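You operate a simulated robot arm through the tools that you are given. There is no shell and no other tool. Be economical: measure what you need, move in short steps, check, and stop when the job is done.

Carry out the task below with a simulated robot arm. There is one attempt and no reset: what you move stays moved.

Task
Measure the red-taped short hose's crimp and put the spacer that makes up its oversize in the tray.
Fine: the chart size is 32.00 mm. Open the caliper and put the short hose back.

The check looks at the end state, three seconds after you hand in, the way a careful person would. Anything else that was tipped, shoved, dropped, spilled or broken makes it a failure.

Robot
A 6-joint arm with a two-finger parallel gripper, fixed in place. Base frame: the origin is at the foot of the arm, x ahead of it, y to its left, z up; the work surface is at about z = 0.94. Readings come in m, degrees, newtons and seconds.
With the tool pointing down near the work surface it reaches from about 0.22 to 0.62 m from the base axis. Its first joint turns from -66.0 to 66.0 degrees. Payload 2.7 kg.
Tool frame: the origin (TCP) lies between the finger pads and is the grasp point; the fingertips stand 0.023 m ahead of it; z points along the fingers, y is the line along which they close. Largest opening 0.094 m; finger width 0.038, thickness 0.01; the body of the gripper, 0.054 by 0.096 m, starts 0.039 m behind the TCP.
Orientation is that of the tool frame in the base frame, as a unit quaternion [x, y, z, w]. With the fingers straight down and closing along the base's y, the tool's x points along the base's -x, its y along +y and its z along -z.

Tools
- The arm moves only by the tool step_arm. Its argument "plan" is a list of rows, each a list of 7 numbers: the shift along the base's x, y, z in units of 400 mm (1.0 is 400 mm), then the turn, a rotation vector about the base's x, y, z in units of 180 degrees (1.0 is 180 degrees), then the finger opening in m, from 0 to 0.094. In form: [[x, y, z, wx, wy, wz, fingers], ...]. A call has 1 to 8 rows; each row is the pose to reach, as a shift and turn from the pose commanded when the call began. A call with a number of a shift or a turn outside -1 to 1 is refused whole. Each row takes 0.2 s and may step no farther than 0.05 m and 8.6 degrees from the row before; otherwise, or with a gripper value out of range, the whole call is refused. A pose out of reach is approached as far as the arm can. The call stops where the force on the tool passes 40 N (or 10 N more than at its start, if that is more) or the arm is blocked; 0.2 s more then pass. The fingers move at their own pace (about 0.045 m/s each) and stop on an object; they squeeze with about 41 N. The grip force told is the motor's: it shows also when the fingers shut on nothing. Time passes only in rows, and 0.2 s behind the last, so rows that repeat a pose let the fingers close. The reply holds the time, the measured pose of the TCP, the force on the tool along the base axes, the opening and the grip force, in the units named above and with some noise, with the torque about the TCP (base axes, N m) and any sound that the robot's microphone picked up, and new pictures: "views" is both (left out), scene, wrist or none.
- Cameras (640 x 400 px; columns grow to the right, rows downward): "scene" is fixed at [0.0596, -0.4272, 1.4267]; the picture's right is [0.90, -0.44, 0.00], its down [-0.18, -0.36, -0.91] and it looks along [0.40, 0.82, -0.40] (base axes); focal length 342 px, centre (320, 200). "wrist" rides on the gripper at [0.086, 0.016, -0.074] in the tool frame; the picture's right is [-0.18, 0.98, 0.00], its down [-0.58, -0.11, -0.81] and it looks along [-0.79, -0.15, 0.59] (tool axes); focal length 243 px, centre (320, 200). There is no depth. A picture from a camera that has moved, and an enlarged one, comes with that camera's place and axes in the base frame and with its lens. The place of the scene camera against the robot may be out by one fixed shift of up to 0.012 m in any direction.
- close_up(camera, box): a new picture of the part [left, top, right, bottom] of that camera's present view, enlarged. No time passes.
- close_job(): hands the job in; it is judged then, once.

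Work in short steps. Places have to be worked out from the pictures, the camera data and where the tool is seen: move nearer, look again, correct. Check each grasp and each placing, and mend what went wrong. You have 120 turns and 200 pictures in all, those below and enlarged ones among them. Open the gripper and draw the arm clear of the work before you hand the job in, unless the task says otherwise; then end with one line.

The tools are called after "Call:" as a command line: name --pt "numbers of a row" for each row, then --argument value for the rest, lists and objects as JSON in quotes. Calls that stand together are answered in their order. step_arm: Moves the arm, as the interface text tells. Its arguments: {"type":"object","properties":{"plan":{"type":"array"},"views":{"type":"string","enum":["both","scene","wrist","none"]}},"required":["plan"]} The other tools are called the same way: close_up (camera, box) takes an enlarged picture of a part of a camera's view; close_job () hands the job in.

At the start:

```text
time_s: 0.0
tcp_pos: [0.3491, 0.0934, 1.1883]
tool_rot: [0.0, 1.0, 0.0, 0.0]
force: [-0.4, -1.0, 0.1]
moment: [0.0, -0.02, -0.02]
opening: 0.094
finger_force: 0.0
```

scene: 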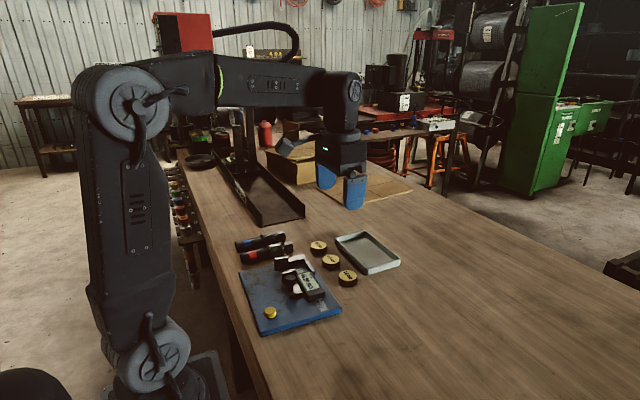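
wrist: 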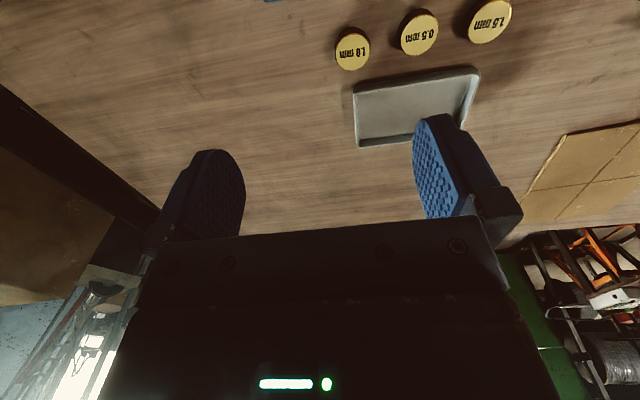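

The scene shows a caliper on a blue board, two hoses, three spacers and a tray. I'll take enlarged views first.

Call:
close_up --camera "scene" --box '[220, 220, 420, 345]'

Call:
close_up --camera "scene" --box '[230, 225, 310, 275]'

Call:
close_up --camera "scene" --box '[255, 260, 345, 325]'

```text
3.20 times, centred on (320, 282) of scene
camera zoom: at [0.0596, -0.4272, 1.4267], right [0.9, -0.44, 0.0], down [-0.18, -0.36, -0.91], along [0.4, 0.82, -0.4], focal length 1093 px, centre (320, -64)
```

zoom: 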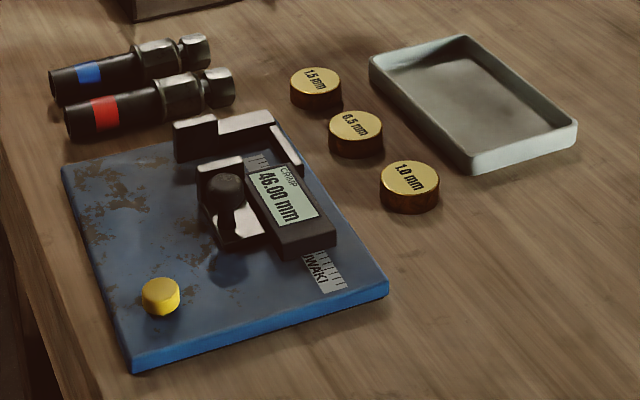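

```text
8.00 times, centred on (270, 250) of scene
camera zoom: at [0.0596, -0.4272, 1.4267], right [0.9, -0.44, 0.0], down [-0.18, -0.36, -0.91], along [0.4, 0.82, -0.4], focal length 2732 px, centre (720, -200)
```

zoom: 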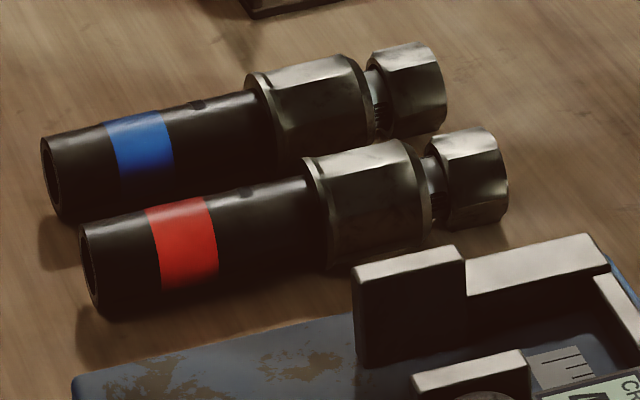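

```text
6.15 times, centred on (300, 292) of scene
camera zoom: at [0.0596, -0.4272, 1.4267], right [0.9, -0.44, 0.0], down [-0.18, -0.36, -0.91], along [0.4, 0.82, -0.4], focal length 2102 px, centre (443, -369)
```

zoom: 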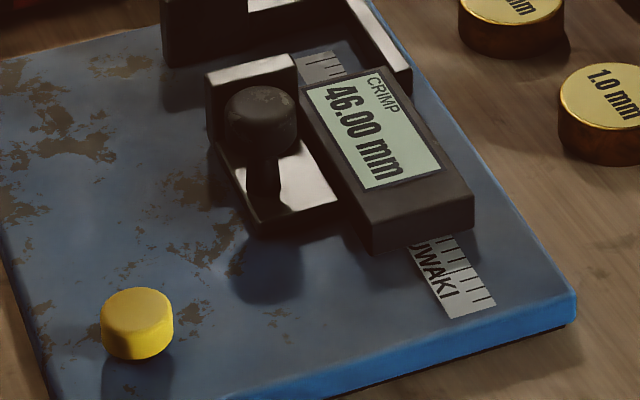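

The board with the caliper looks to lie at about x 0.17–0.33, y 0.04–0.25, and the red hose at y≈0.29 runs along x. I'll move the wrist camera back for a view of this area.

Call:
step_arm --pt "-0.08 0.067 0.01 0 0 0 0.094" --pt "-0.16 0.134 0.02 0 0 0 0.094" --pt "-0.24 0.2 0.03 0 0 0 0.094" --pt "-0.3225 0.2675 0.03 0 0 0 0.094"

```text
time_s: 1.0
tcp_pos: [0.2212, 0.2022, 1.2017]
tool_rot: [0.0, 1.0, 0.001, 0.0]
force: [-0.5, 0.4, -0.4]
moment: [-0.01, -0.02, -0.04]
opening: 0.0941
finger_force: 0.1
camera wrist: at [0.135, 0.2195, 1.2755], right [0.18, 0.98, 0.0], down [0.58, -0.11, 0.81], along [0.79, -0.15, -0.59], focal length 243 px, centre (320, 200)
```

scene: 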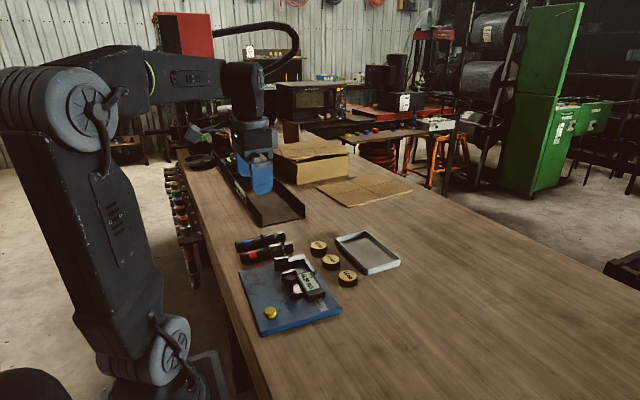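
wrist: 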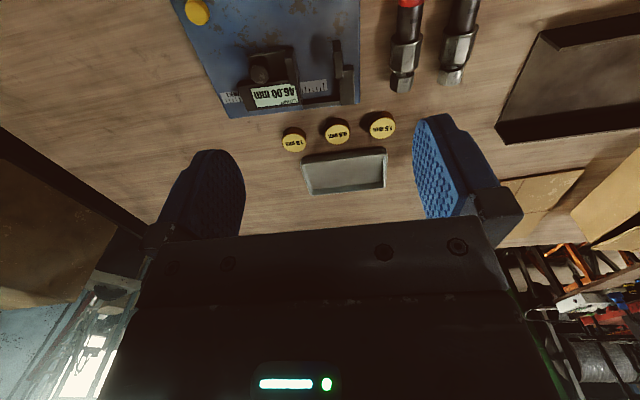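

Good view, but the near parts are cut off. I'll tilt the tool about 25° so the wrist camera looks down more.

Call:
step_arm --pt "0 0 0 0 0.045 0 0.094" --pt "0 0 0 0 0.09 0 0.094" --pt "0 0 0 0 0.135 0 0.094" --views "wrist"

Call:
close_up --camera "wrist" --box '[160, 0, 480, 200]'

```text
time_s: 1.8
tcp_pos: [0.2222, 0.2019, 1.2005]
tool_rot: [0.0, 0.977, 0.0, -0.211]
force: [0.2, -1.1, 0.0]
moment: [0.01, 0.02, 0.0]
opening: 0.094
finger_force: 0.0
camera wrist: at [0.1737, 0.219, 1.3042], right [0.17, 0.98, -0.08], down [0.86, -0.11, 0.49], along [0.48, -0.15, -0.87], focal length 243 px, centre (320, 200)
```

wrist: 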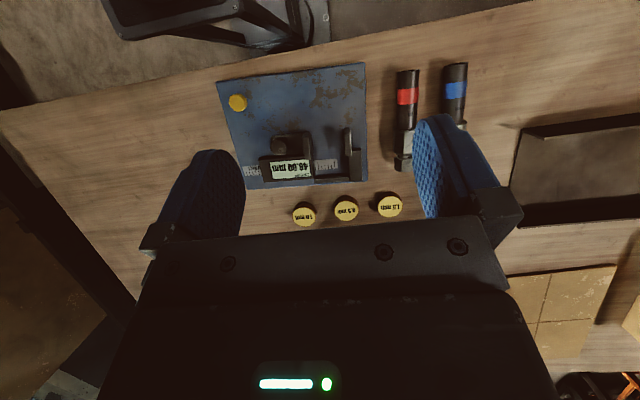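

```text
2.00 times, centred on (320, 100) of wrist
camera zoom: at [0.1737, 0.219, 1.3042], right [0.17, 0.98, -0.08], down [0.86, -0.11, 0.49], along [0.48, -0.15, -0.87], focal length 485 px, centre (320, 400)
```

zoom: 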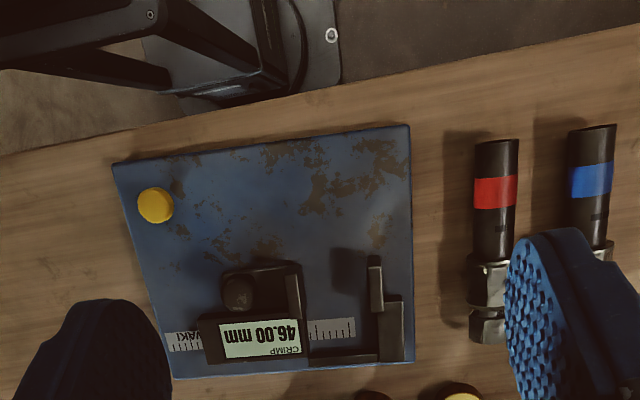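

From this view I place the hose axis at y≈0.293 with the tape at x≈0.226 and the crimp at x≈0.286. The jaws span x 0.25–0.287 with the gap at y≈0.169–0.215, and the knob is near (0.257, 0.124). I'll check the empty caliper's zero first, so I'm straightening the tool and moving above the knob.

Call:
step_arm --pt "0.022 -0.05 -0.07 0 -0.034 0 0.06" --pt "0.044 -0.1 -0.15 0 -0.068 0 0.06" --pt "0.066 -0.15 -0.225 0 -0.1 0 0.06" --pt "0.0875 -0.195 -0.3 0 -0.135 0 0.06" --views "both"

Call:
close_up --camera "scene" --box '[230, 220, 350, 295]'

```text
time_s: 2.8
tcp_pos: [0.2547, 0.1241, 1.0807]
tool_rot: [-0.001, 1.0, 0.0, 0.001]
force: [-0.2, 0.6, 0.2]
moment: [-0.01, 0.01, 0.03]
opening: 0.0599
finger_force: 0.0
camera wrist: at [0.169, 0.1411, 1.1536], right [0.18, 0.98, 0.0], down [0.58, -0.11, 0.81], along [0.79, -0.15, -0.59], focal length 243 px, centre (320, 200)
```

scene: 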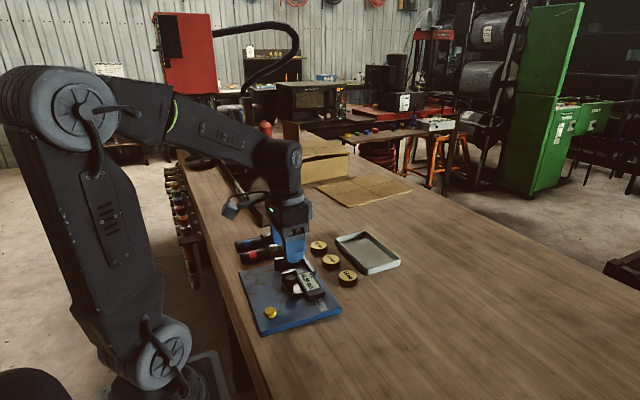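
wrist: 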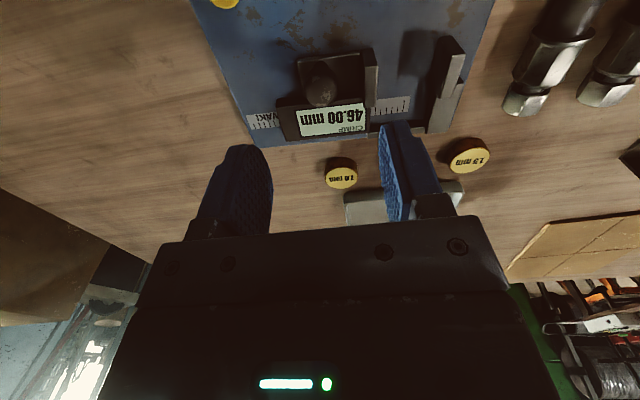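

```text
5.33 times, centred on (290, 258) of scene
camera zoom: at [0.0596, -0.4272, 1.4267], right [0.9, -0.44, 0.0], down [-0.18, -0.36, -0.91], along [0.4, 0.82, -0.4], focal length 1822 px, centre (480, -107)
```

zoom: 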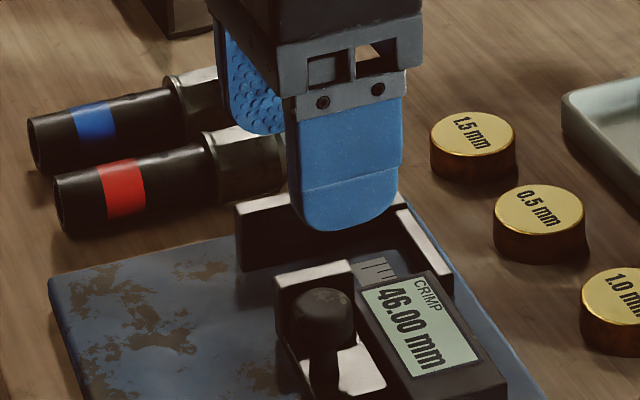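

The knob triangulates to about (0.258, 0.124) with its top at z≈0.99. I'll narrow the fingers and go down to just above it.

Call:
step_arm --pt "0.004 0 -0.05 0 0 0 0.03" --pt "0.0075 0 -0.1 0 0 0 0.03" --pt "0.0075 0 -0.15 0 0 0 0.03" --views "wrist"

Call:
close_up --camera "scene" --box '[250, 230, 346, 290]'

Call:
close_up --camera "wrist" --box '[220, 20, 440, 158]'

```text
time_s: 3.6
tcp_pos: [0.2592, 0.1234, 1.021]
tool_rot: [0.0, 1.0, 0.0, 0.001]
force: [0.3, 0.3, -1.3]
moment: [-0.02, 0.01, -0.04]
opening: 0.03
finger_force: 0.0
camera wrist: at [0.1734, 0.1406, 1.0936], right [0.18, 0.98, 0.0], down [0.58, -0.11, 0.81], along [0.79, -0.15, -0.59], focal length 243 px, centre (320, 200)
```

wrist: 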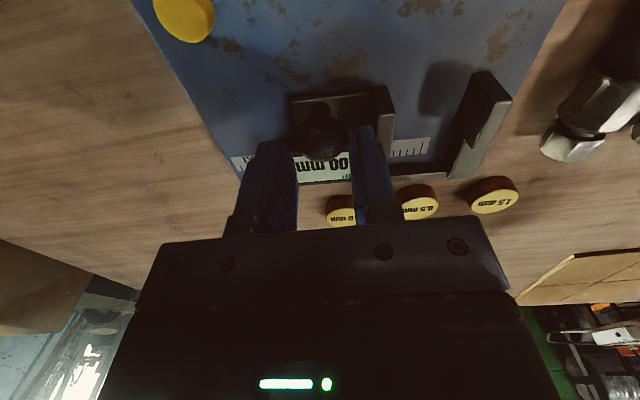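

```text
6.67 times, centred on (298, 260) of scene
camera zoom: at [0.0596, -0.4272, 1.4267], right [0.9, -0.44, 0.0], down [-0.18, -0.36, -0.91], along [0.4, 0.82, -0.4], focal length 2277 px, centre (467, -200)
```

zoom: 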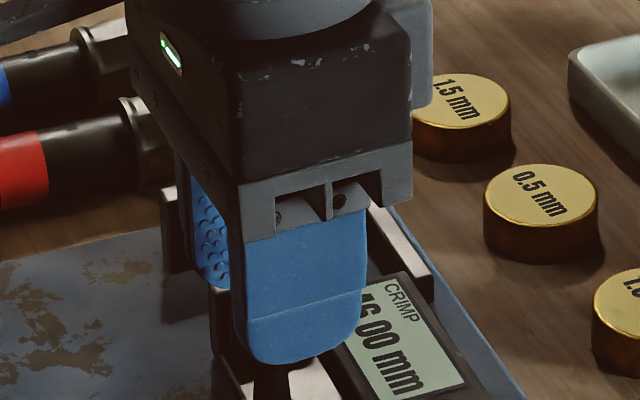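

```text
2.90 times, centred on (330, 89) of wrist
camera zoom: at [0.1734, 0.1406, 1.0936], right [0.18, 0.98, 0.0], down [0.58, -0.11, 0.81], along [0.79, -0.15, -0.59], focal length 703 px, centre (291, 522)
```

zoom: 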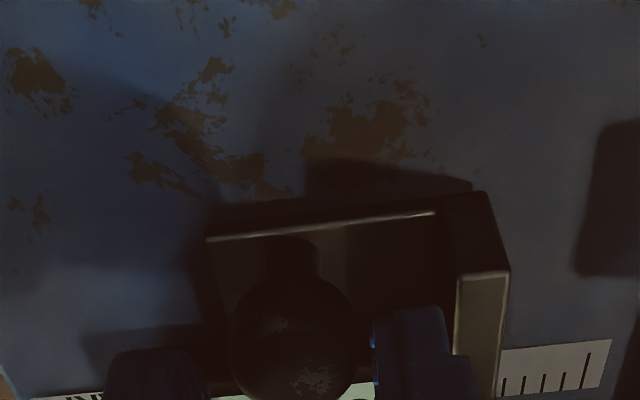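

The knob sits centred between the fingers, and the right finger clears the jaw plate. I'll go down 24 mm and close on the knob.

Call:
step_arm --pt "0 0 -0.03 0 0 0 0.03" --pt "0 0 -0.058 0 0 0 0.03" --pt "0 0 -0.058 0 0 0 0.018" --pt "0 0 -0.058 0 0 0 0.01" --pt "0 0 -0.058 0 0 0 0.01" --views "wrist"

Call:
close_up --camera "scene" --box '[250, 230, 346, 290]'

```text
time_s: 4.8
tcp_pos: [0.2608, 0.1242, 0.9969]
tool_rot: [0.0, 1.0, 0.0, 0.001]
force: [-4.0, 7.6, 2.9]
moment: [0.15, -0.28, 0.03]
opening: 0.0231
finger_force: 41.0
camera wrist: at [0.1736, 0.1413, 1.071], right [0.18, 0.98, 0.0], down [0.58, -0.11, 0.81], along [0.79, -0.15, -0.59], focal length 243 px, centre (320, 200)
```

wrist: 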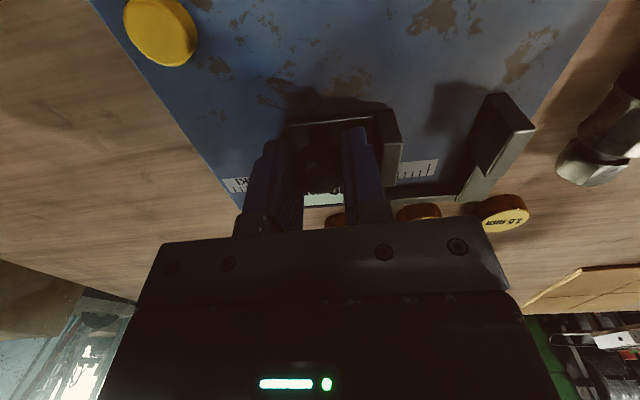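

```text
6.67 times, centred on (298, 260) of scene
camera zoom: at [0.0594, -0.427, 1.4268], right [0.9, -0.44, 0.0], down [-0.18, -0.36, -0.91], along [0.4, 0.82, -0.4], focal length 2277 px, centre (467, -200)
```

zoom: 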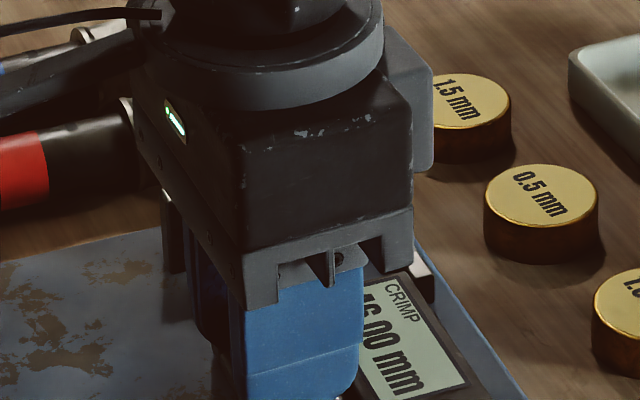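

I have the knob, 23.1 mm wide. I'll slide it +y to close the empty jaws and check the zero.

Call:
step_arm --pt "0 0.015 0 0 0 0 0.01" --pt "0 0.03 0 0 0 0 0.01" --pt "0 0.045 0 0 0 0 0.01" --pt "0 0.06 0 0 0 0 0.01" --pt "0 0.075 0 0 0 0 0.01" --pt "0 0.09 0 0 0 0 0.01" --pt "0 0.102 0 0 0 0 0.01" --pt "0 0.11 0 0 0 0 0.01" --views "wrist"

Call:
close_up --camera "scene" --box '[250, 230, 346, 290]'

```text
time_s: 6.1
tcp_pos: [0.26, 0.1513, 0.9963]
tool_rot: [-0.001, 1.0, -0.005, 0.001]
force: [7.6, -8.6, -0.4]
moment: [-0.2, 0.11, 0.02]
opening: 0.0234
finger_force: 40.8
stopped in row 6: the force on the tool passed its limit at 45 N (the readings are from after the stop); the commanded pose is now the measured one
camera wrist: at [0.174, 0.1682, 1.0708], right [0.18, 0.98, -0.01], down [0.58, -0.1, 0.81], along [0.79, -0.15, -0.59], focal length 243 px, centre (320, 200)
```

wrist: 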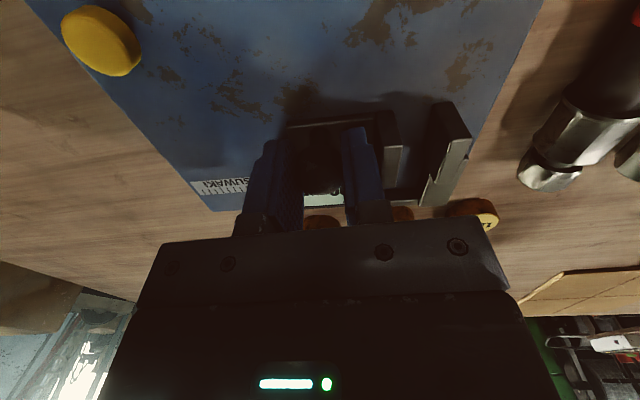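

```text
6.67 times, centred on (298, 260) of scene
camera zoom: at [0.0597, -0.4274, 1.4266], right [0.9, -0.44, 0.0], down [-0.18, -0.36, -0.91], along [0.4, 0.82, -0.4], focal length 2277 px, centre (467, -200)
```

zoom: 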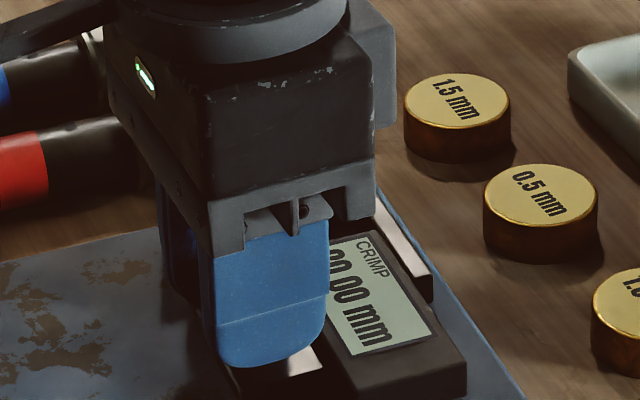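

The slide hit a stop after 27 mm with the jaws still apart, at the end of its travel near 20 mm. The empty zero can't be checked, so I'll slide it back open.

Call:
step_arm --pt "0 -0.015 0 0 0 0 0.01" --pt "0 -0.03 0 0 0 0 0.01" --pt "0 -0.045 0 0 0 0 0.01" --pt "0 -0.058 0 0 0 0 0.01" --pt "0 -0.063 0 0 0 0 0.01" --views "none"

Call:
close_up --camera "scene" --box '[250, 230, 346, 290]'

```text
time_s: 7.3
tcp_pos: [0.2585, 0.1246, 0.998]
tool_rot: [0.0, 1.0, -0.005, -0.001]
force: [-2.5, 1.4, 0.2]
moment: [0.04, -0.81, 0.08]
opening: 0.0235
finger_force: 40.5
```

```text
6.67 times, centred on (298, 260) of scene
camera zoom: at [0.0596, -0.4271, 1.4267], right [0.9, -0.44, 0.0], down [-0.18, -0.36, -0.91], along [0.4, 0.82, -0.4], focal length 2277 px, centre (467, -200)
```

zoom: 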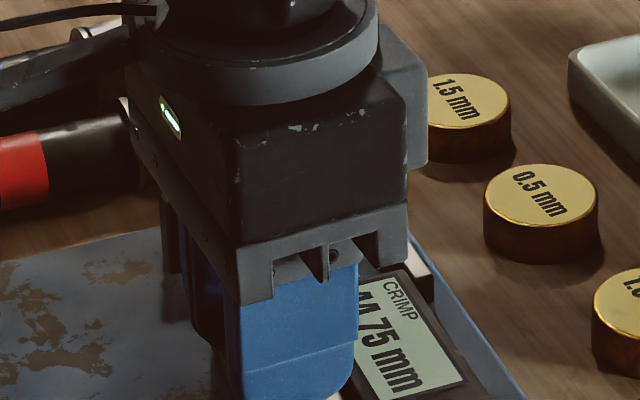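

It reads 44.75. I'll nudge it further open, release the knob and lift.

Call:
step_arm --pt "0 -0.003 0 0 0 0 0.01" --pt "0 -0.005 0 0 0 0 0.01" --pt "0 -0.003 0 0 0 0 0.031" --pt "0 -0.003 0 0 0 0 0.031" --pt "0 0 0.05 0 0 0.0032 0.031" --pt "0 0 0.12 0 0 0.0032 0.031" --pt "0 0 0.2 0 0 0.0032 0.042" --views "both"

Call:
close_up --camera "scene" --box '[250, 230, 346, 290]'

```text
time_s: 8.9
tcp_pos: [0.2597, 0.1273, 1.0747]
tool_rot: [-0.006, 1.0, -0.004, 0.001]
force: [0.2, 0.3, -0.3]
moment: [0.0, 0.01, 0.0]
opening: 0.0419
finger_force: 0.0
camera wrist: at [0.1739, 0.1435, 1.1504], right [0.17, 0.98, -0.01], down [0.58, -0.1, 0.81], along [0.79, -0.14, -0.59], focal length 243 px, centre (320, 200)
```

scene: 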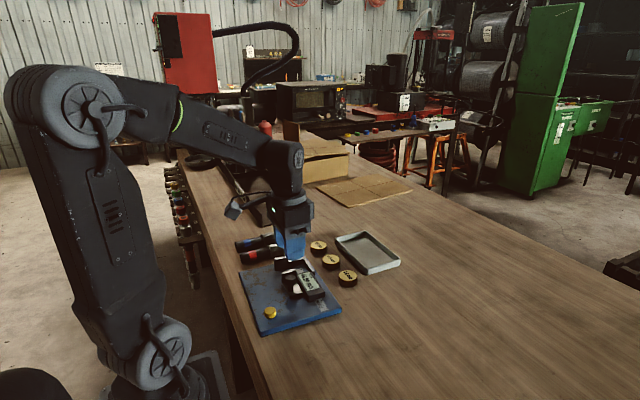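
wrist: 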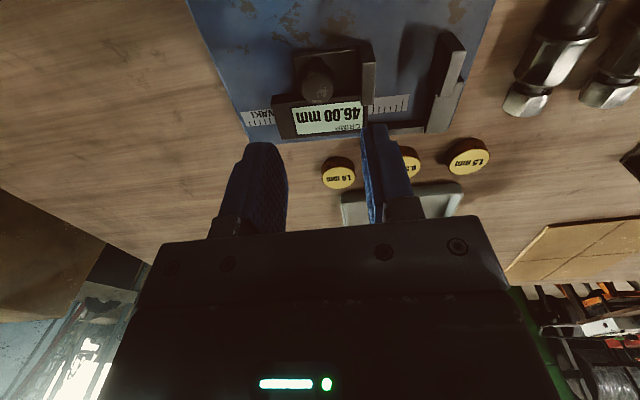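

```text
6.67 times, centred on (298, 260) of scene
camera zoom: at [0.0596, -0.4272, 1.4267], right [0.9, -0.44, 0.0], down [-0.18, -0.36, -0.91], along [0.4, 0.82, -0.4], focal length 2277 px, centre (467, -200)
```

zoom: 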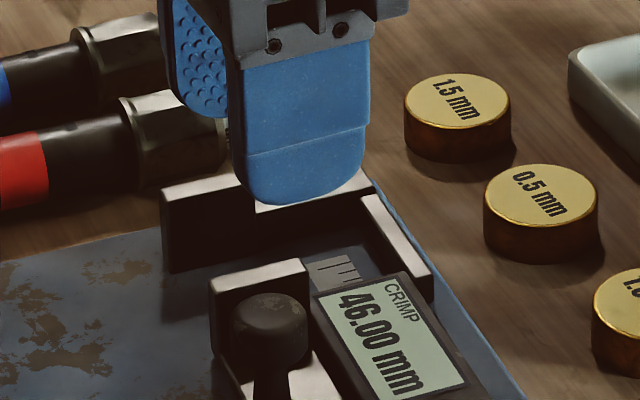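

The caliper is open at 46.00 again. I'll move above the red hose, squaring up the small tool rotation on the way.

Call:
step_arm --pt "-0.015 0.1 0.03 0.0026 0 -0.0038 0.042" --pt "-0.03 0.2 0.03 0.0026 0 -0.0038 0.042" --pt "-0.045 0.3 0.03 0.0026 0 -0.0038 0.042" --pt "-0.0617 0.414 0.03 0.0026 0 -0.0038 0.042" --views "wrist"

Call:
close_up --camera "scene" --box '[226, 220, 322, 280]'

```text
time_s: 9.9
tcp_pos: [0.2362, 0.2943, 1.0882]
tool_rot: [0.002, 1.0, 0.0, 0.001]
force: [0.1, -0.3, -0.4]
moment: [-0.05, 0.01, 0.01]
opening: 0.0418
finger_force: 0.1
camera wrist: at [0.1495, 0.3116, 1.1622], right [0.18, 0.98, 0.0], down [0.58, -0.11, 0.81], along [0.79, -0.15, -0.59], focal length 243 px, centre (320, 200)
```

wrist: 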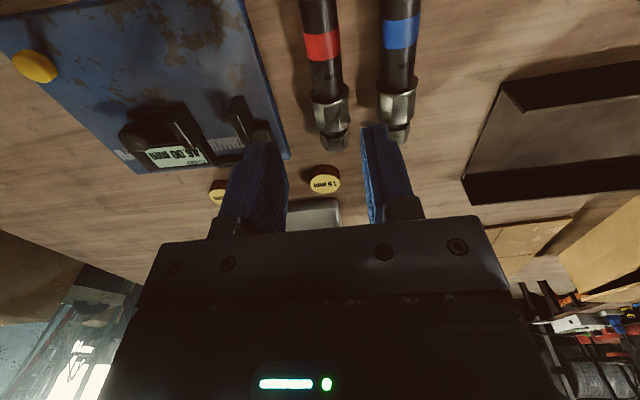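

```text
6.67 times, centred on (274, 250) of scene
camera zoom: at [0.0595, -0.4272, 1.4267], right [0.9, -0.44, 0.0], down [-0.18, -0.36, -0.91], along [0.4, 0.82, -0.4], focal length 2277 px, centre (627, -133)
```

zoom: 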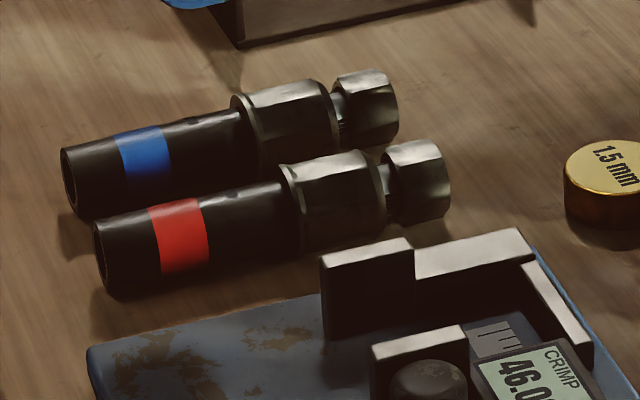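

Take an enlarged wrist view of the hose to pin down its position before descending.

Call:
close_up --camera "wrist" --box '[240, 0, 440, 125]'

Call:
step_arm --pt "0 0 -0.05 0 0 0 0.042" --pt "0 0 -0.1 0 0 0 0.042" --pt "0 0 -0.15 0 0 0 0.042" --views "wrist"

Call:
close_up --camera "scene" --box '[226, 220, 322, 280]'

```text
3.20 times, centred on (340, 62) of wrist
camera zoom: at [0.1495, 0.3116, 1.1622], right [0.18, 0.98, 0.0], down [0.58, -0.11, 0.81], along [0.79, -0.15, -0.59], focal length 776 px, centre (256, 640)
```

zoom: 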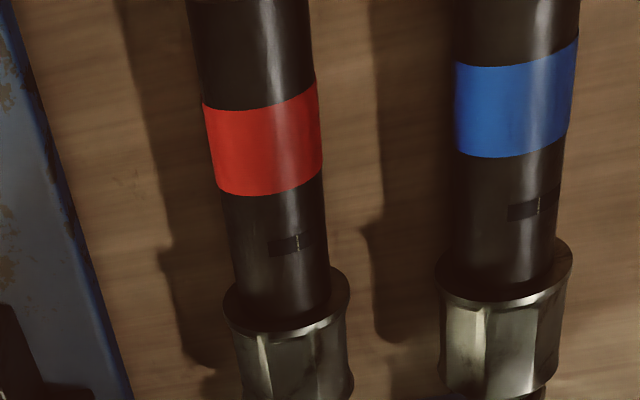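

```text
time_s: 10.7
tcp_pos: [0.2353, 0.2914, 1.0288]
tool_rot: [0.0, 1.0, 0.001, 0.001]
force: [-0.8, -0.4, -0.8]
moment: [0.01, 0.02, 0.0]
opening: 0.0418
finger_force: 0.0
camera wrist: at [0.1485, 0.3087, 1.1018], right [0.18, 0.98, 0.0], down [0.58, -0.11, 0.81], along [0.79, -0.15, -0.59], focal length 243 px, centre (320, 200)
```

wrist: 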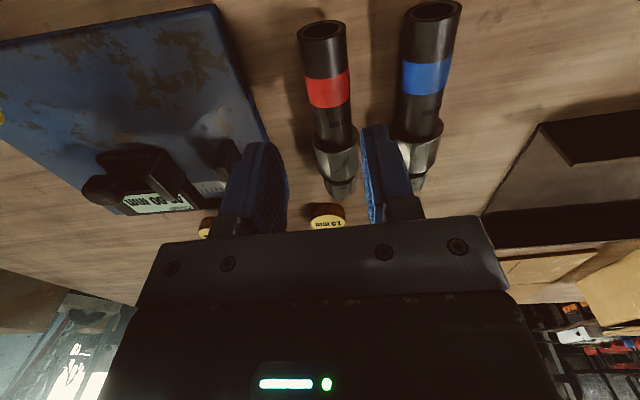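

```text
6.67 times, centred on (274, 250) of scene
camera zoom: at [0.0596, -0.4272, 1.4267], right [0.9, -0.44, 0.0], down [-0.18, -0.36, -0.91], along [0.4, 0.82, -0.4], focal length 2277 px, centre (627, -133)
```

zoom: 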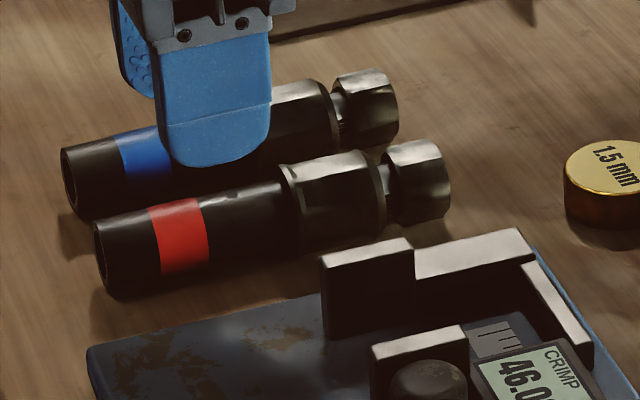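

The hose axis looks to be at y≈0.2985 and the crimp starts at x≈0.262. I'll shift +7 mm in y, descend around the body and close.

Call:
step_arm --pt "-0.005 0.0175 -0.03 0 0 0 0.042" --pt "-0.005 0.0175 -0.08 0 0 0 0.042" --pt "-0.005 0.0175 -0.12 0 0 0 0.042" --pt "-0.005 0.0175 -0.151 0 0 0 0.042" --pt "-0.005 0.0175 -0.151 0 0 0 0.042" --views "wrist"

Call:
close_up --camera "scene" --box '[226, 220, 322, 280]'

```text
time_s: 11.9
tcp_pos: [0.2319, 0.2979, 0.9677]
tool_rot: [-0.001, 1.0, 0.0, 0.0]
force: [0.6, 0.0, -0.1]
moment: [0.0, 0.04, 0.01]
opening: 0.0418
finger_force: 0.0
camera wrist: at [0.1463, 0.3156, 1.0414], right [0.18, 0.98, 0.0], down [0.58, -0.11, 0.81], along [0.79, -0.15, -0.59], focal length 243 px, centre (320, 200)
```

wrist: 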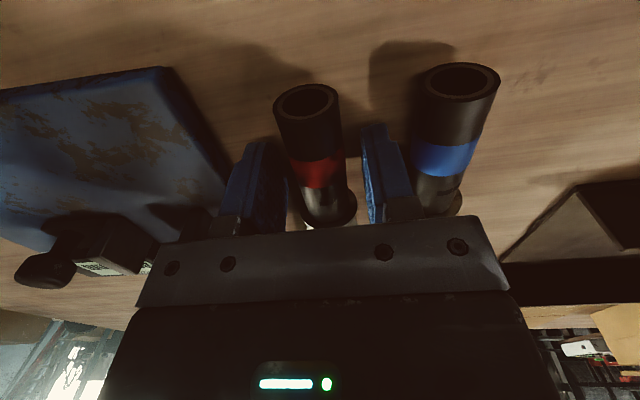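

```text
6.67 times, centred on (274, 250) of scene
camera zoom: at [0.0596, -0.4272, 1.4267], right [0.9, -0.44, 0.0], down [-0.18, -0.36, -0.91], along [0.4, 0.82, -0.4], focal length 2277 px, centre (627, -133)
```

zoom: 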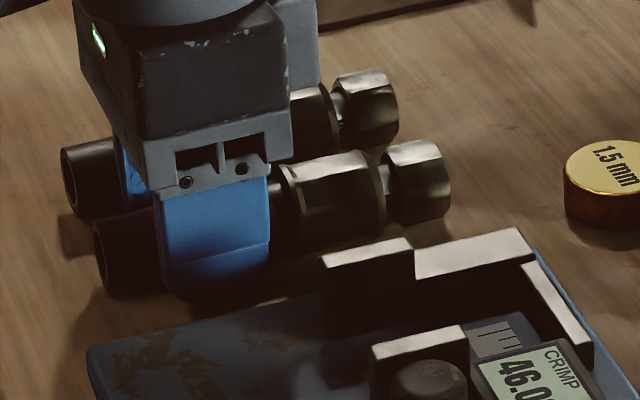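

The hose body is between the fingers. I'll close, then lift 70 mm.

Call:
step_arm --pt "0 0 0 0 0 0 0.03" --pt "0 0 0 0 0 0 0.015" --pt "0 0 0 0 0 0 0.015" --pt "0 0 0 0 0 0 0.015" --views "none"

Call:
step_arm --pt "0 0 0.03 0 0 0 0.015" --pt "0 0 0.075 0 0 0 0.015" --pt "0 0 0.125 0 0 0 0.015" --pt "0 0 0.175 0 0 0 0.015" --views "wrist"

Call:
close_up --camera "scene" --box '[226, 205, 322, 265]'

```text
time_s: 12.9
tcp_pos: [0.2325, 0.2983, 0.9674]
tool_rot: [-0.001, 1.0, 0.001, 0.0]
force: [-0.5, -0.3, 0.1]
moment: [0.01, 0.1, -0.02]
opening: 0.0235
finger_force: 41.0
```

```text
time_s: 13.9
tcp_pos: [0.2324, 0.2974, 1.0396]
tool_rot: [-0.001, 1.0, 0.001, 0.0]
force: [1.2, -0.5, 0.0]
moment: [0.02, -0.01, -0.02]
opening: 0.0148
finger_force: 0.1
camera wrist: at [0.146, 0.3152, 1.1128], right [0.18, 0.98, 0.0], down [0.58, -0.11, 0.81], along [0.79, -0.15, -0.59], focal length 243 px, centre (320, 200)
```

wrist: 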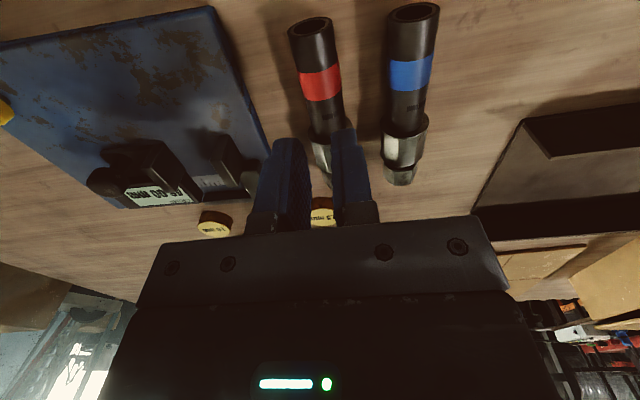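

```text
6.67 times, centred on (274, 235) of scene
camera zoom: at [0.0596, -0.4272, 1.4267], right [0.9, -0.44, 0.0], down [-0.18, -0.36, -0.91], along [0.4, 0.82, -0.4], focal length 2277 px, centre (627, -33)
```

zoom: 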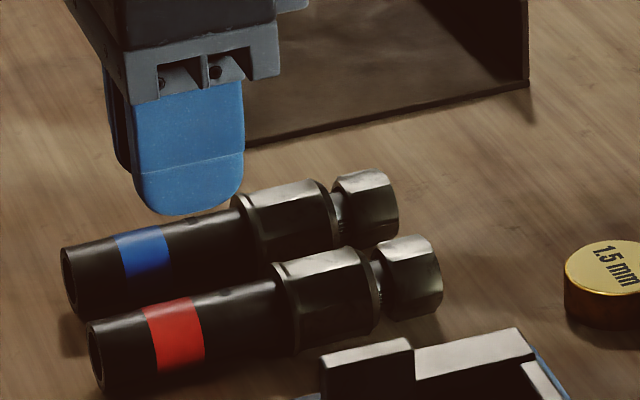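

The hose slipped out at lift-off and stayed nearly where it was, about 2 mm off. I'll grip again slightly lower, and lift slowly in small steps.

Call:
step_arm --pt "0 0.003 -0.03 0 0 0 0.042" --pt "0 0.005 -0.06 0 0 0 0.042" --pt "0 0.005 -0.1 0 0 0 0.042" --pt "0 0.005 -0.15 0 0 0 0.042" --pt "0 0.005 -0.186 0 0 0 0.042" --pt "0 0.005 -0.186 0 0 0 0.02" --pt "0 0.005 -0.186 0 0 0 0.0" --pt "0 0.005 -0.186 0 0 0 0.0" --views "wrist"

Call:
step_arm --pt "0 0 0.005 0 0 0 0.0" --pt "0 0 0.01 0 0 0 0.0" --pt "0 0 0.015 0 0 0 0.0" --pt "0 0 0.02 0 0 0 0.0" --views "wrist"

Call:
close_up --camera "scene" --box '[226, 220, 322, 280]'

```text
time_s: 15.7
tcp_pos: [0.2341, 0.3018, 0.9656]
tool_rot: [0.0, 1.0, -0.001, 0.001]
force: [0.3, -0.2, 0.5]
moment: [0.0, 0.05, 0.04]
opening: 0.0242
finger_force: 40.8
camera wrist: at [0.1477, 0.3192, 1.0389], right [0.18, 0.98, 0.0], down [0.58, -0.11, 0.81], along [0.79, -0.15, -0.59], focal length 243 px, centre (320, 200)
```

wrist: 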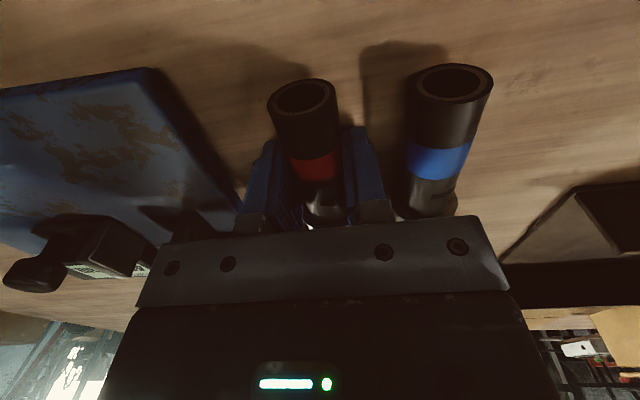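

```text
time_s: 16.7
tcp_pos: [0.2335, 0.3006, 0.973]
tool_rot: [0.0, 1.0, 0.0, 0.001]
force: [-0.2, -0.6, -1.8]
moment: [0.01, 0.1, 0.05]
opening: 0.0235
finger_force: 41.0
camera wrist: at [0.1475, 0.3182, 1.0466], right [0.18, 0.98, 0.0], down [0.58, -0.11, 0.81], along [0.79, -0.15, -0.59], focal length 243 px, centre (320, 200)
```

wrist: 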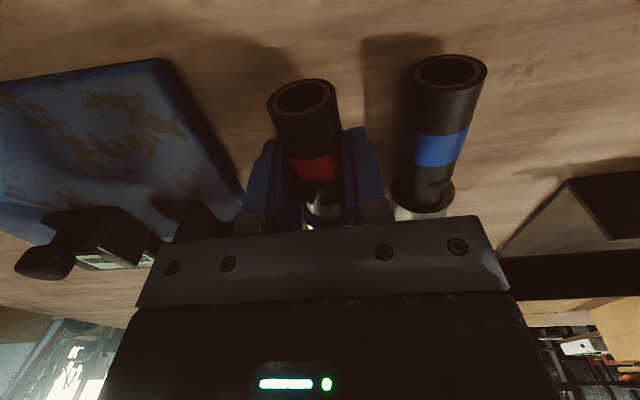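

```text
6.67 times, centred on (274, 250) of scene
camera zoom: at [0.0596, -0.4272, 1.4267], right [0.9, -0.44, 0.0], down [-0.18, -0.36, -0.91], along [0.4, 0.82, -0.4], focal length 2277 px, centre (627, -133)
```

zoom: 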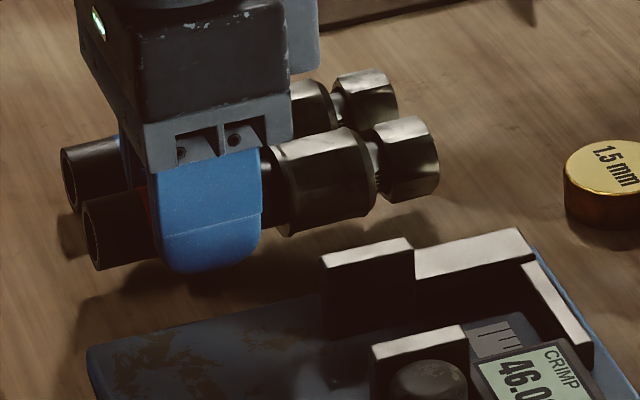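

It holds this time, moving with the gripper at 23.5 mm opening. I'll keep lifting gently.

Call:
step_arm --pt "0 0 0.01 0 0 0 0.0" --pt "0 0 0.025 0 0 0 0.0" --pt "0 0 0.045 0 0 0 0.0" --pt "0 0 0.065 0 0 0 0.0" --pt "0 0 0.09 0 0 0 0.0" --pt "0 0 0.115 0 0 0 0.0" --pt "0 0 0.14 0 0 0 0.0" --pt "0 0 0.16 0 0 0 0.0" --views "wrist"

Call:
close_up --camera "scene" --box '[226, 200, 322, 260]'

```text
time_s: 18.5
tcp_pos: [0.2324, 0.3007, 1.0375]
tool_rot: [0.0, 1.0, -0.001, -0.001]
force: [-0.3, -0.5, -2.2]
moment: [0.05, 0.08, -0.02]
opening: 0.0238
finger_force: 40.6
camera wrist: at [0.1466, 0.3178, 1.1107], right [0.18, 0.98, 0.0], down [0.58, -0.11, 0.81], along [0.79, -0.15, -0.59], focal length 243 px, centre (320, 200)
```

wrist: 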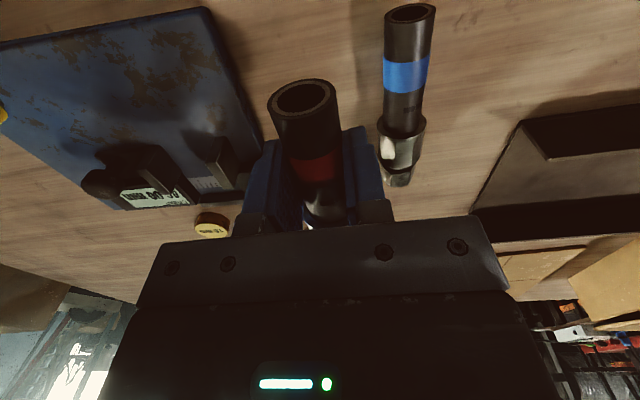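

```text
6.67 times, centred on (274, 230) of scene
camera zoom: at [0.0596, -0.4272, 1.4267], right [0.9, -0.44, 0.0], down [-0.18, -0.36, -0.91], along [0.4, 0.82, -0.4], focal length 2277 px, centre (627, 0)
```

zoom: 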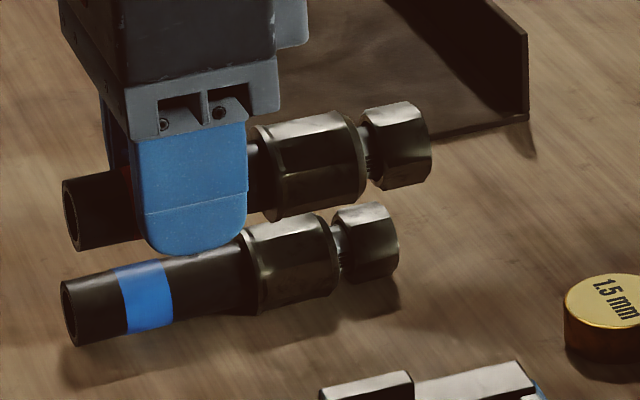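

Held steady, with the crimp about 39 mm ahead of the TCP. I'll carry it over the gap, TCP to about (0.223, 0.189), staying high.

Call:
step_arm --pt "-0.003 -0.03 0.005 0 0 0 0.0" --pt "-0.007 -0.07 0.01 0 0 0 0.0" --pt "-0.012 -0.12 0.01 0 0 0 0.0" --pt "-0.017 -0.17 0.01 0 0 0 0.0" --pt "-0.021 -0.22 0.01 0 0 0 0.0" --pt "-0.0235 -0.26 0.01 0 0 0 0.0" --pt "-0.0235 -0.279 0.01 0 0 0 0.0" --views "wrist"

Call:
close_up --camera "scene" --box '[240, 210, 336, 270]'

Call:
close_up --camera "wrist" --box '[220, 60, 460, 210]'

```text
time_s: 20.1
tcp_pos: [0.2227, 0.1891, 1.0409]
tool_rot: [0.0, 1.0, 0.0, 0.0]
force: [-0.8, -0.5, -1.6]
moment: [0.02, 0.06, 0.04]
opening: 0.0236
finger_force: 40.8
camera wrist: at [0.1373, 0.2065, 1.1139], right [0.18, 0.98, 0.0], down [0.58, -0.11, 0.81], along [0.79, -0.15, -0.59], focal length 243 px, centre (320, 200)
```

wrist: 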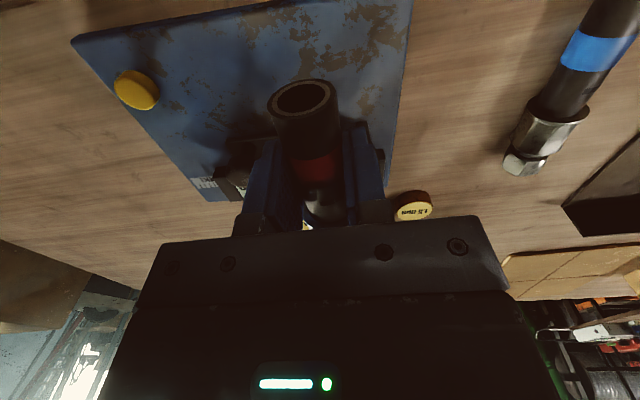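

```text
6.67 times, centred on (288, 240) of scene
camera zoom: at [0.0596, -0.4272, 1.4267], right [0.9, -0.44, 0.0], down [-0.18, -0.36, -0.91], along [0.4, 0.82, -0.4], focal length 2277 px, centre (533, -67)
```

zoom: 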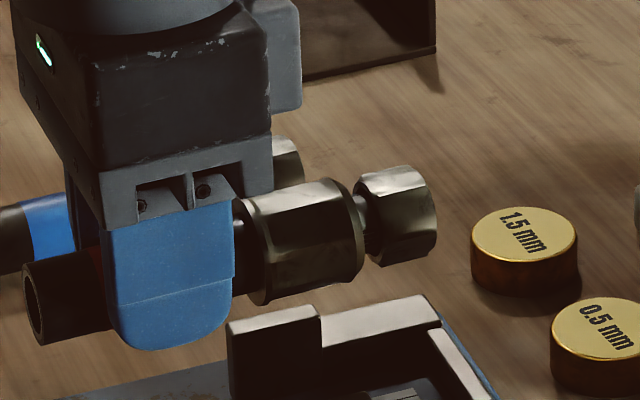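

```text
2.67 times, centred on (340, 135) of wrist
camera zoom: at [0.1373, 0.2065, 1.1139], right [0.18, 0.98, 0.0], down [0.58, -0.11, 0.81], along [0.79, -0.15, -0.59], focal length 647 px, centre (267, 373)
```

zoom: 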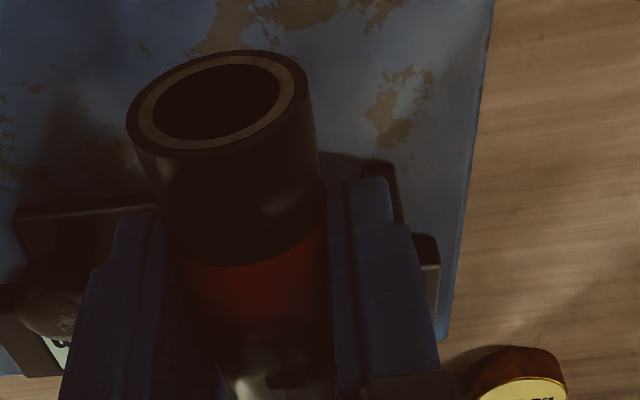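

The scene and wrist views agree that the crimp is centred over the jaws in x, with the gap centre at y≈0.189. I'll descend partway and check.

Call:
step_arm --pt "0 0 -0.015 0 0 0 0.0" --pt "0 0 -0.035 0 0 0 0.0" --pt "0 0 -0.055 0 0 0 0.0" --pt "0 0 -0.075 0 0 0 0.0" --pt "0 0 -0.095 0 0 0 0.0" --pt "0 0 -0.11 0 0 0 0.0" --views "wrist"

Call:
close_up --camera "scene" --box '[240, 225, 336, 285]'

```text
time_s: 21.5
tcp_pos: [0.2221, 0.1878, 0.9971]
tool_rot: [0.001, 1.0, 0.0, 0.0]
force: [0.3, -0.2, -1.9]
moment: [-0.01, 0.09, 0.0]
opening: 0.0237
finger_force: 40.6
camera wrist: at [0.1374, 0.2063, 1.0697], right [0.18, 0.98, 0.0], down [0.58, -0.11, 0.81], along [0.79, -0.15, -0.59], focal length 243 px, centre (320, 200)
```

wrist: 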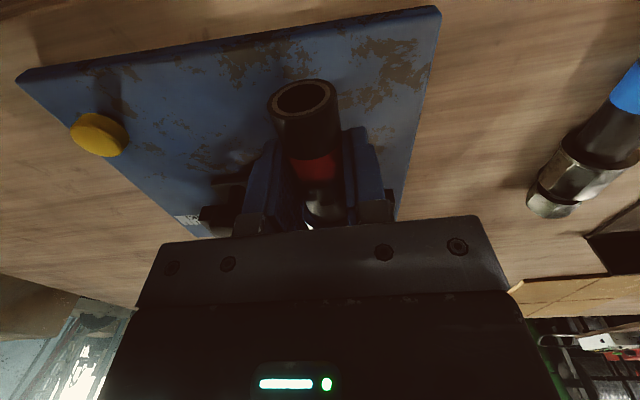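

```text
6.67 times, centred on (288, 255) of scene
camera zoom: at [0.0596, -0.4272, 1.4267], right [0.9, -0.44, 0.0], down [-0.18, -0.36, -0.91], along [0.4, 0.82, -0.4], focal length 2277 px, centre (533, -167)
```

zoom: 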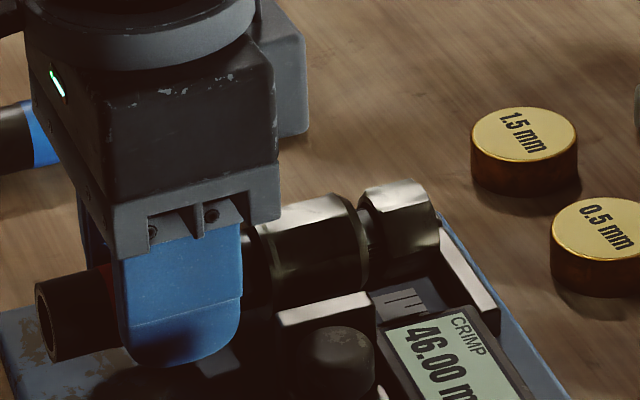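

The hose is going in between the jaws with clearance. I'll shift 3 mm toward −x to keep the nut off the beam and lower it to the board.

Call:
step_arm --pt "-0.004 0 -0.01 0 0 0 0.0" --pt "-0.0075 0 -0.025 0 0 0 0.0" --pt "-0.0075 0 -0.035 0 0 0 0.0" --pt "-0.0075 0 -0.042 0 0 0 0.0" --pt "-0.0075 0 -0.045 0 0 0 0.0" --views "wrist"

Call:
close_up --camera "scene" --box '[240, 225, 336, 285]'

```text
time_s: 22.8
tcp_pos: [0.2209, 0.1895, 0.9814]
tool_rot: [0.001, 1.0, 0.001, 0.001]
force: [-7.0, -4.0, 9.5]
moment: [-0.13, -0.13, -0.11]
opening: 0.0238
finger_force: 40.9
stopped in row 5: the force on the tool passed its limit at 41 N (the readings are from after the stop); the commanded pose is now the measured one
camera wrist: at [0.1346, 0.2065, 1.0545], right [0.19, 0.98, 0.0], down [0.58, -0.11, 0.81], along [0.79, -0.15, -0.59], focal length 243 px, centre (320, 200)
```

wrist: 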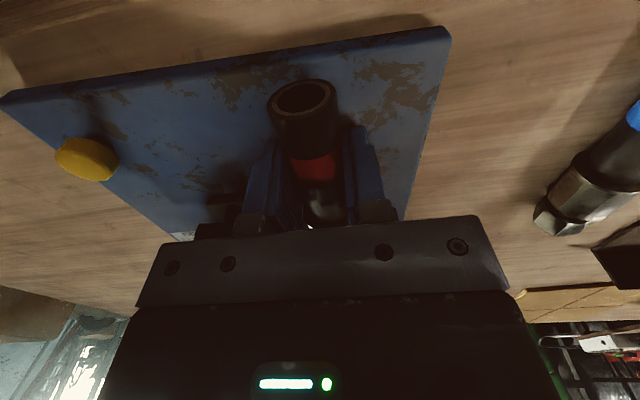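

```text
6.67 times, centred on (288, 255) of scene
camera zoom: at [0.0593, -0.4273, 1.4267], right [0.9, -0.44, 0.0], down [-0.18, -0.36, -0.91], along [0.4, 0.82, -0.4], focal length 2277 px, centre (533, -167)
```

zoom: 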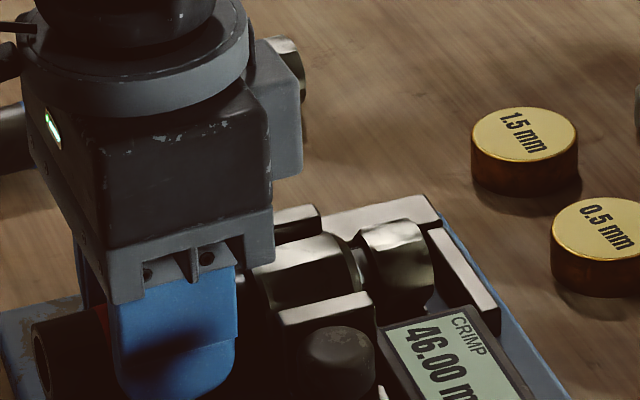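

It's seated on the board, with contact felt at TCP z 0.981. I'll release gently and rise.

Call:
step_arm --pt "0 0 0.001 0 0 0 0.025" --pt "0 0 0.001 0 0 0 0.034" --pt "0 0 0.001 0 0 0 0.034" --pt "0 0 0.03 0 0 0 0.034" --pt "0 0 0.08 0 0 0 0.034" --pt "0 0 0.14 0 0 0 0.034" --pt "0 0 0.2 0 0 0 0.03" --views "wrist"

Call:
close_up --camera "scene" --box '[240, 225, 336, 285]'

```text
time_s: 24.4
tcp_pos: [0.2212, 0.1887, 1.0592]
tool_rot: [0.0, 1.0, 0.001, 0.002]
force: [-0.1, -0.3, -0.1]
moment: [0.01, -0.01, 0.0]
opening: 0.03
finger_force: 0.0
camera wrist: at [0.134, 0.2062, 1.1337], right [0.18, 0.98, 0.0], down [0.58, -0.11, 0.81], along [0.79, -0.15, -0.59], focal length 243 px, centre (320, 200)
```

wrist: 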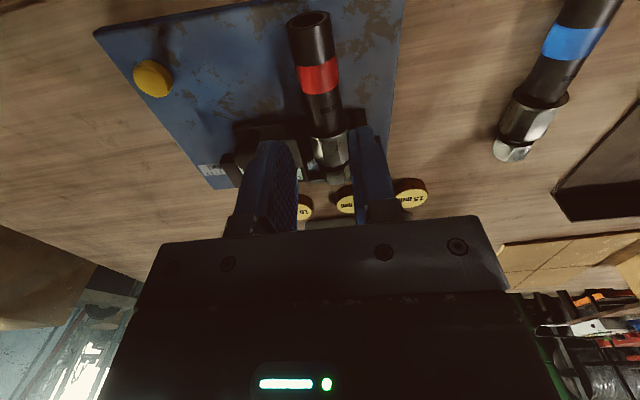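

```text
6.67 times, centred on (288, 255) of scene
camera zoom: at [0.0596, -0.4272, 1.4267], right [0.9, -0.44, 0.0], down [-0.18, -0.36, -0.91], along [0.4, 0.82, -0.4], focal length 2277 px, centre (533, -167)
```

zoom: 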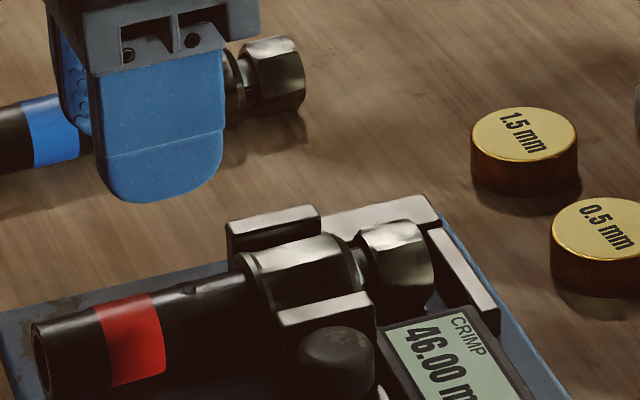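

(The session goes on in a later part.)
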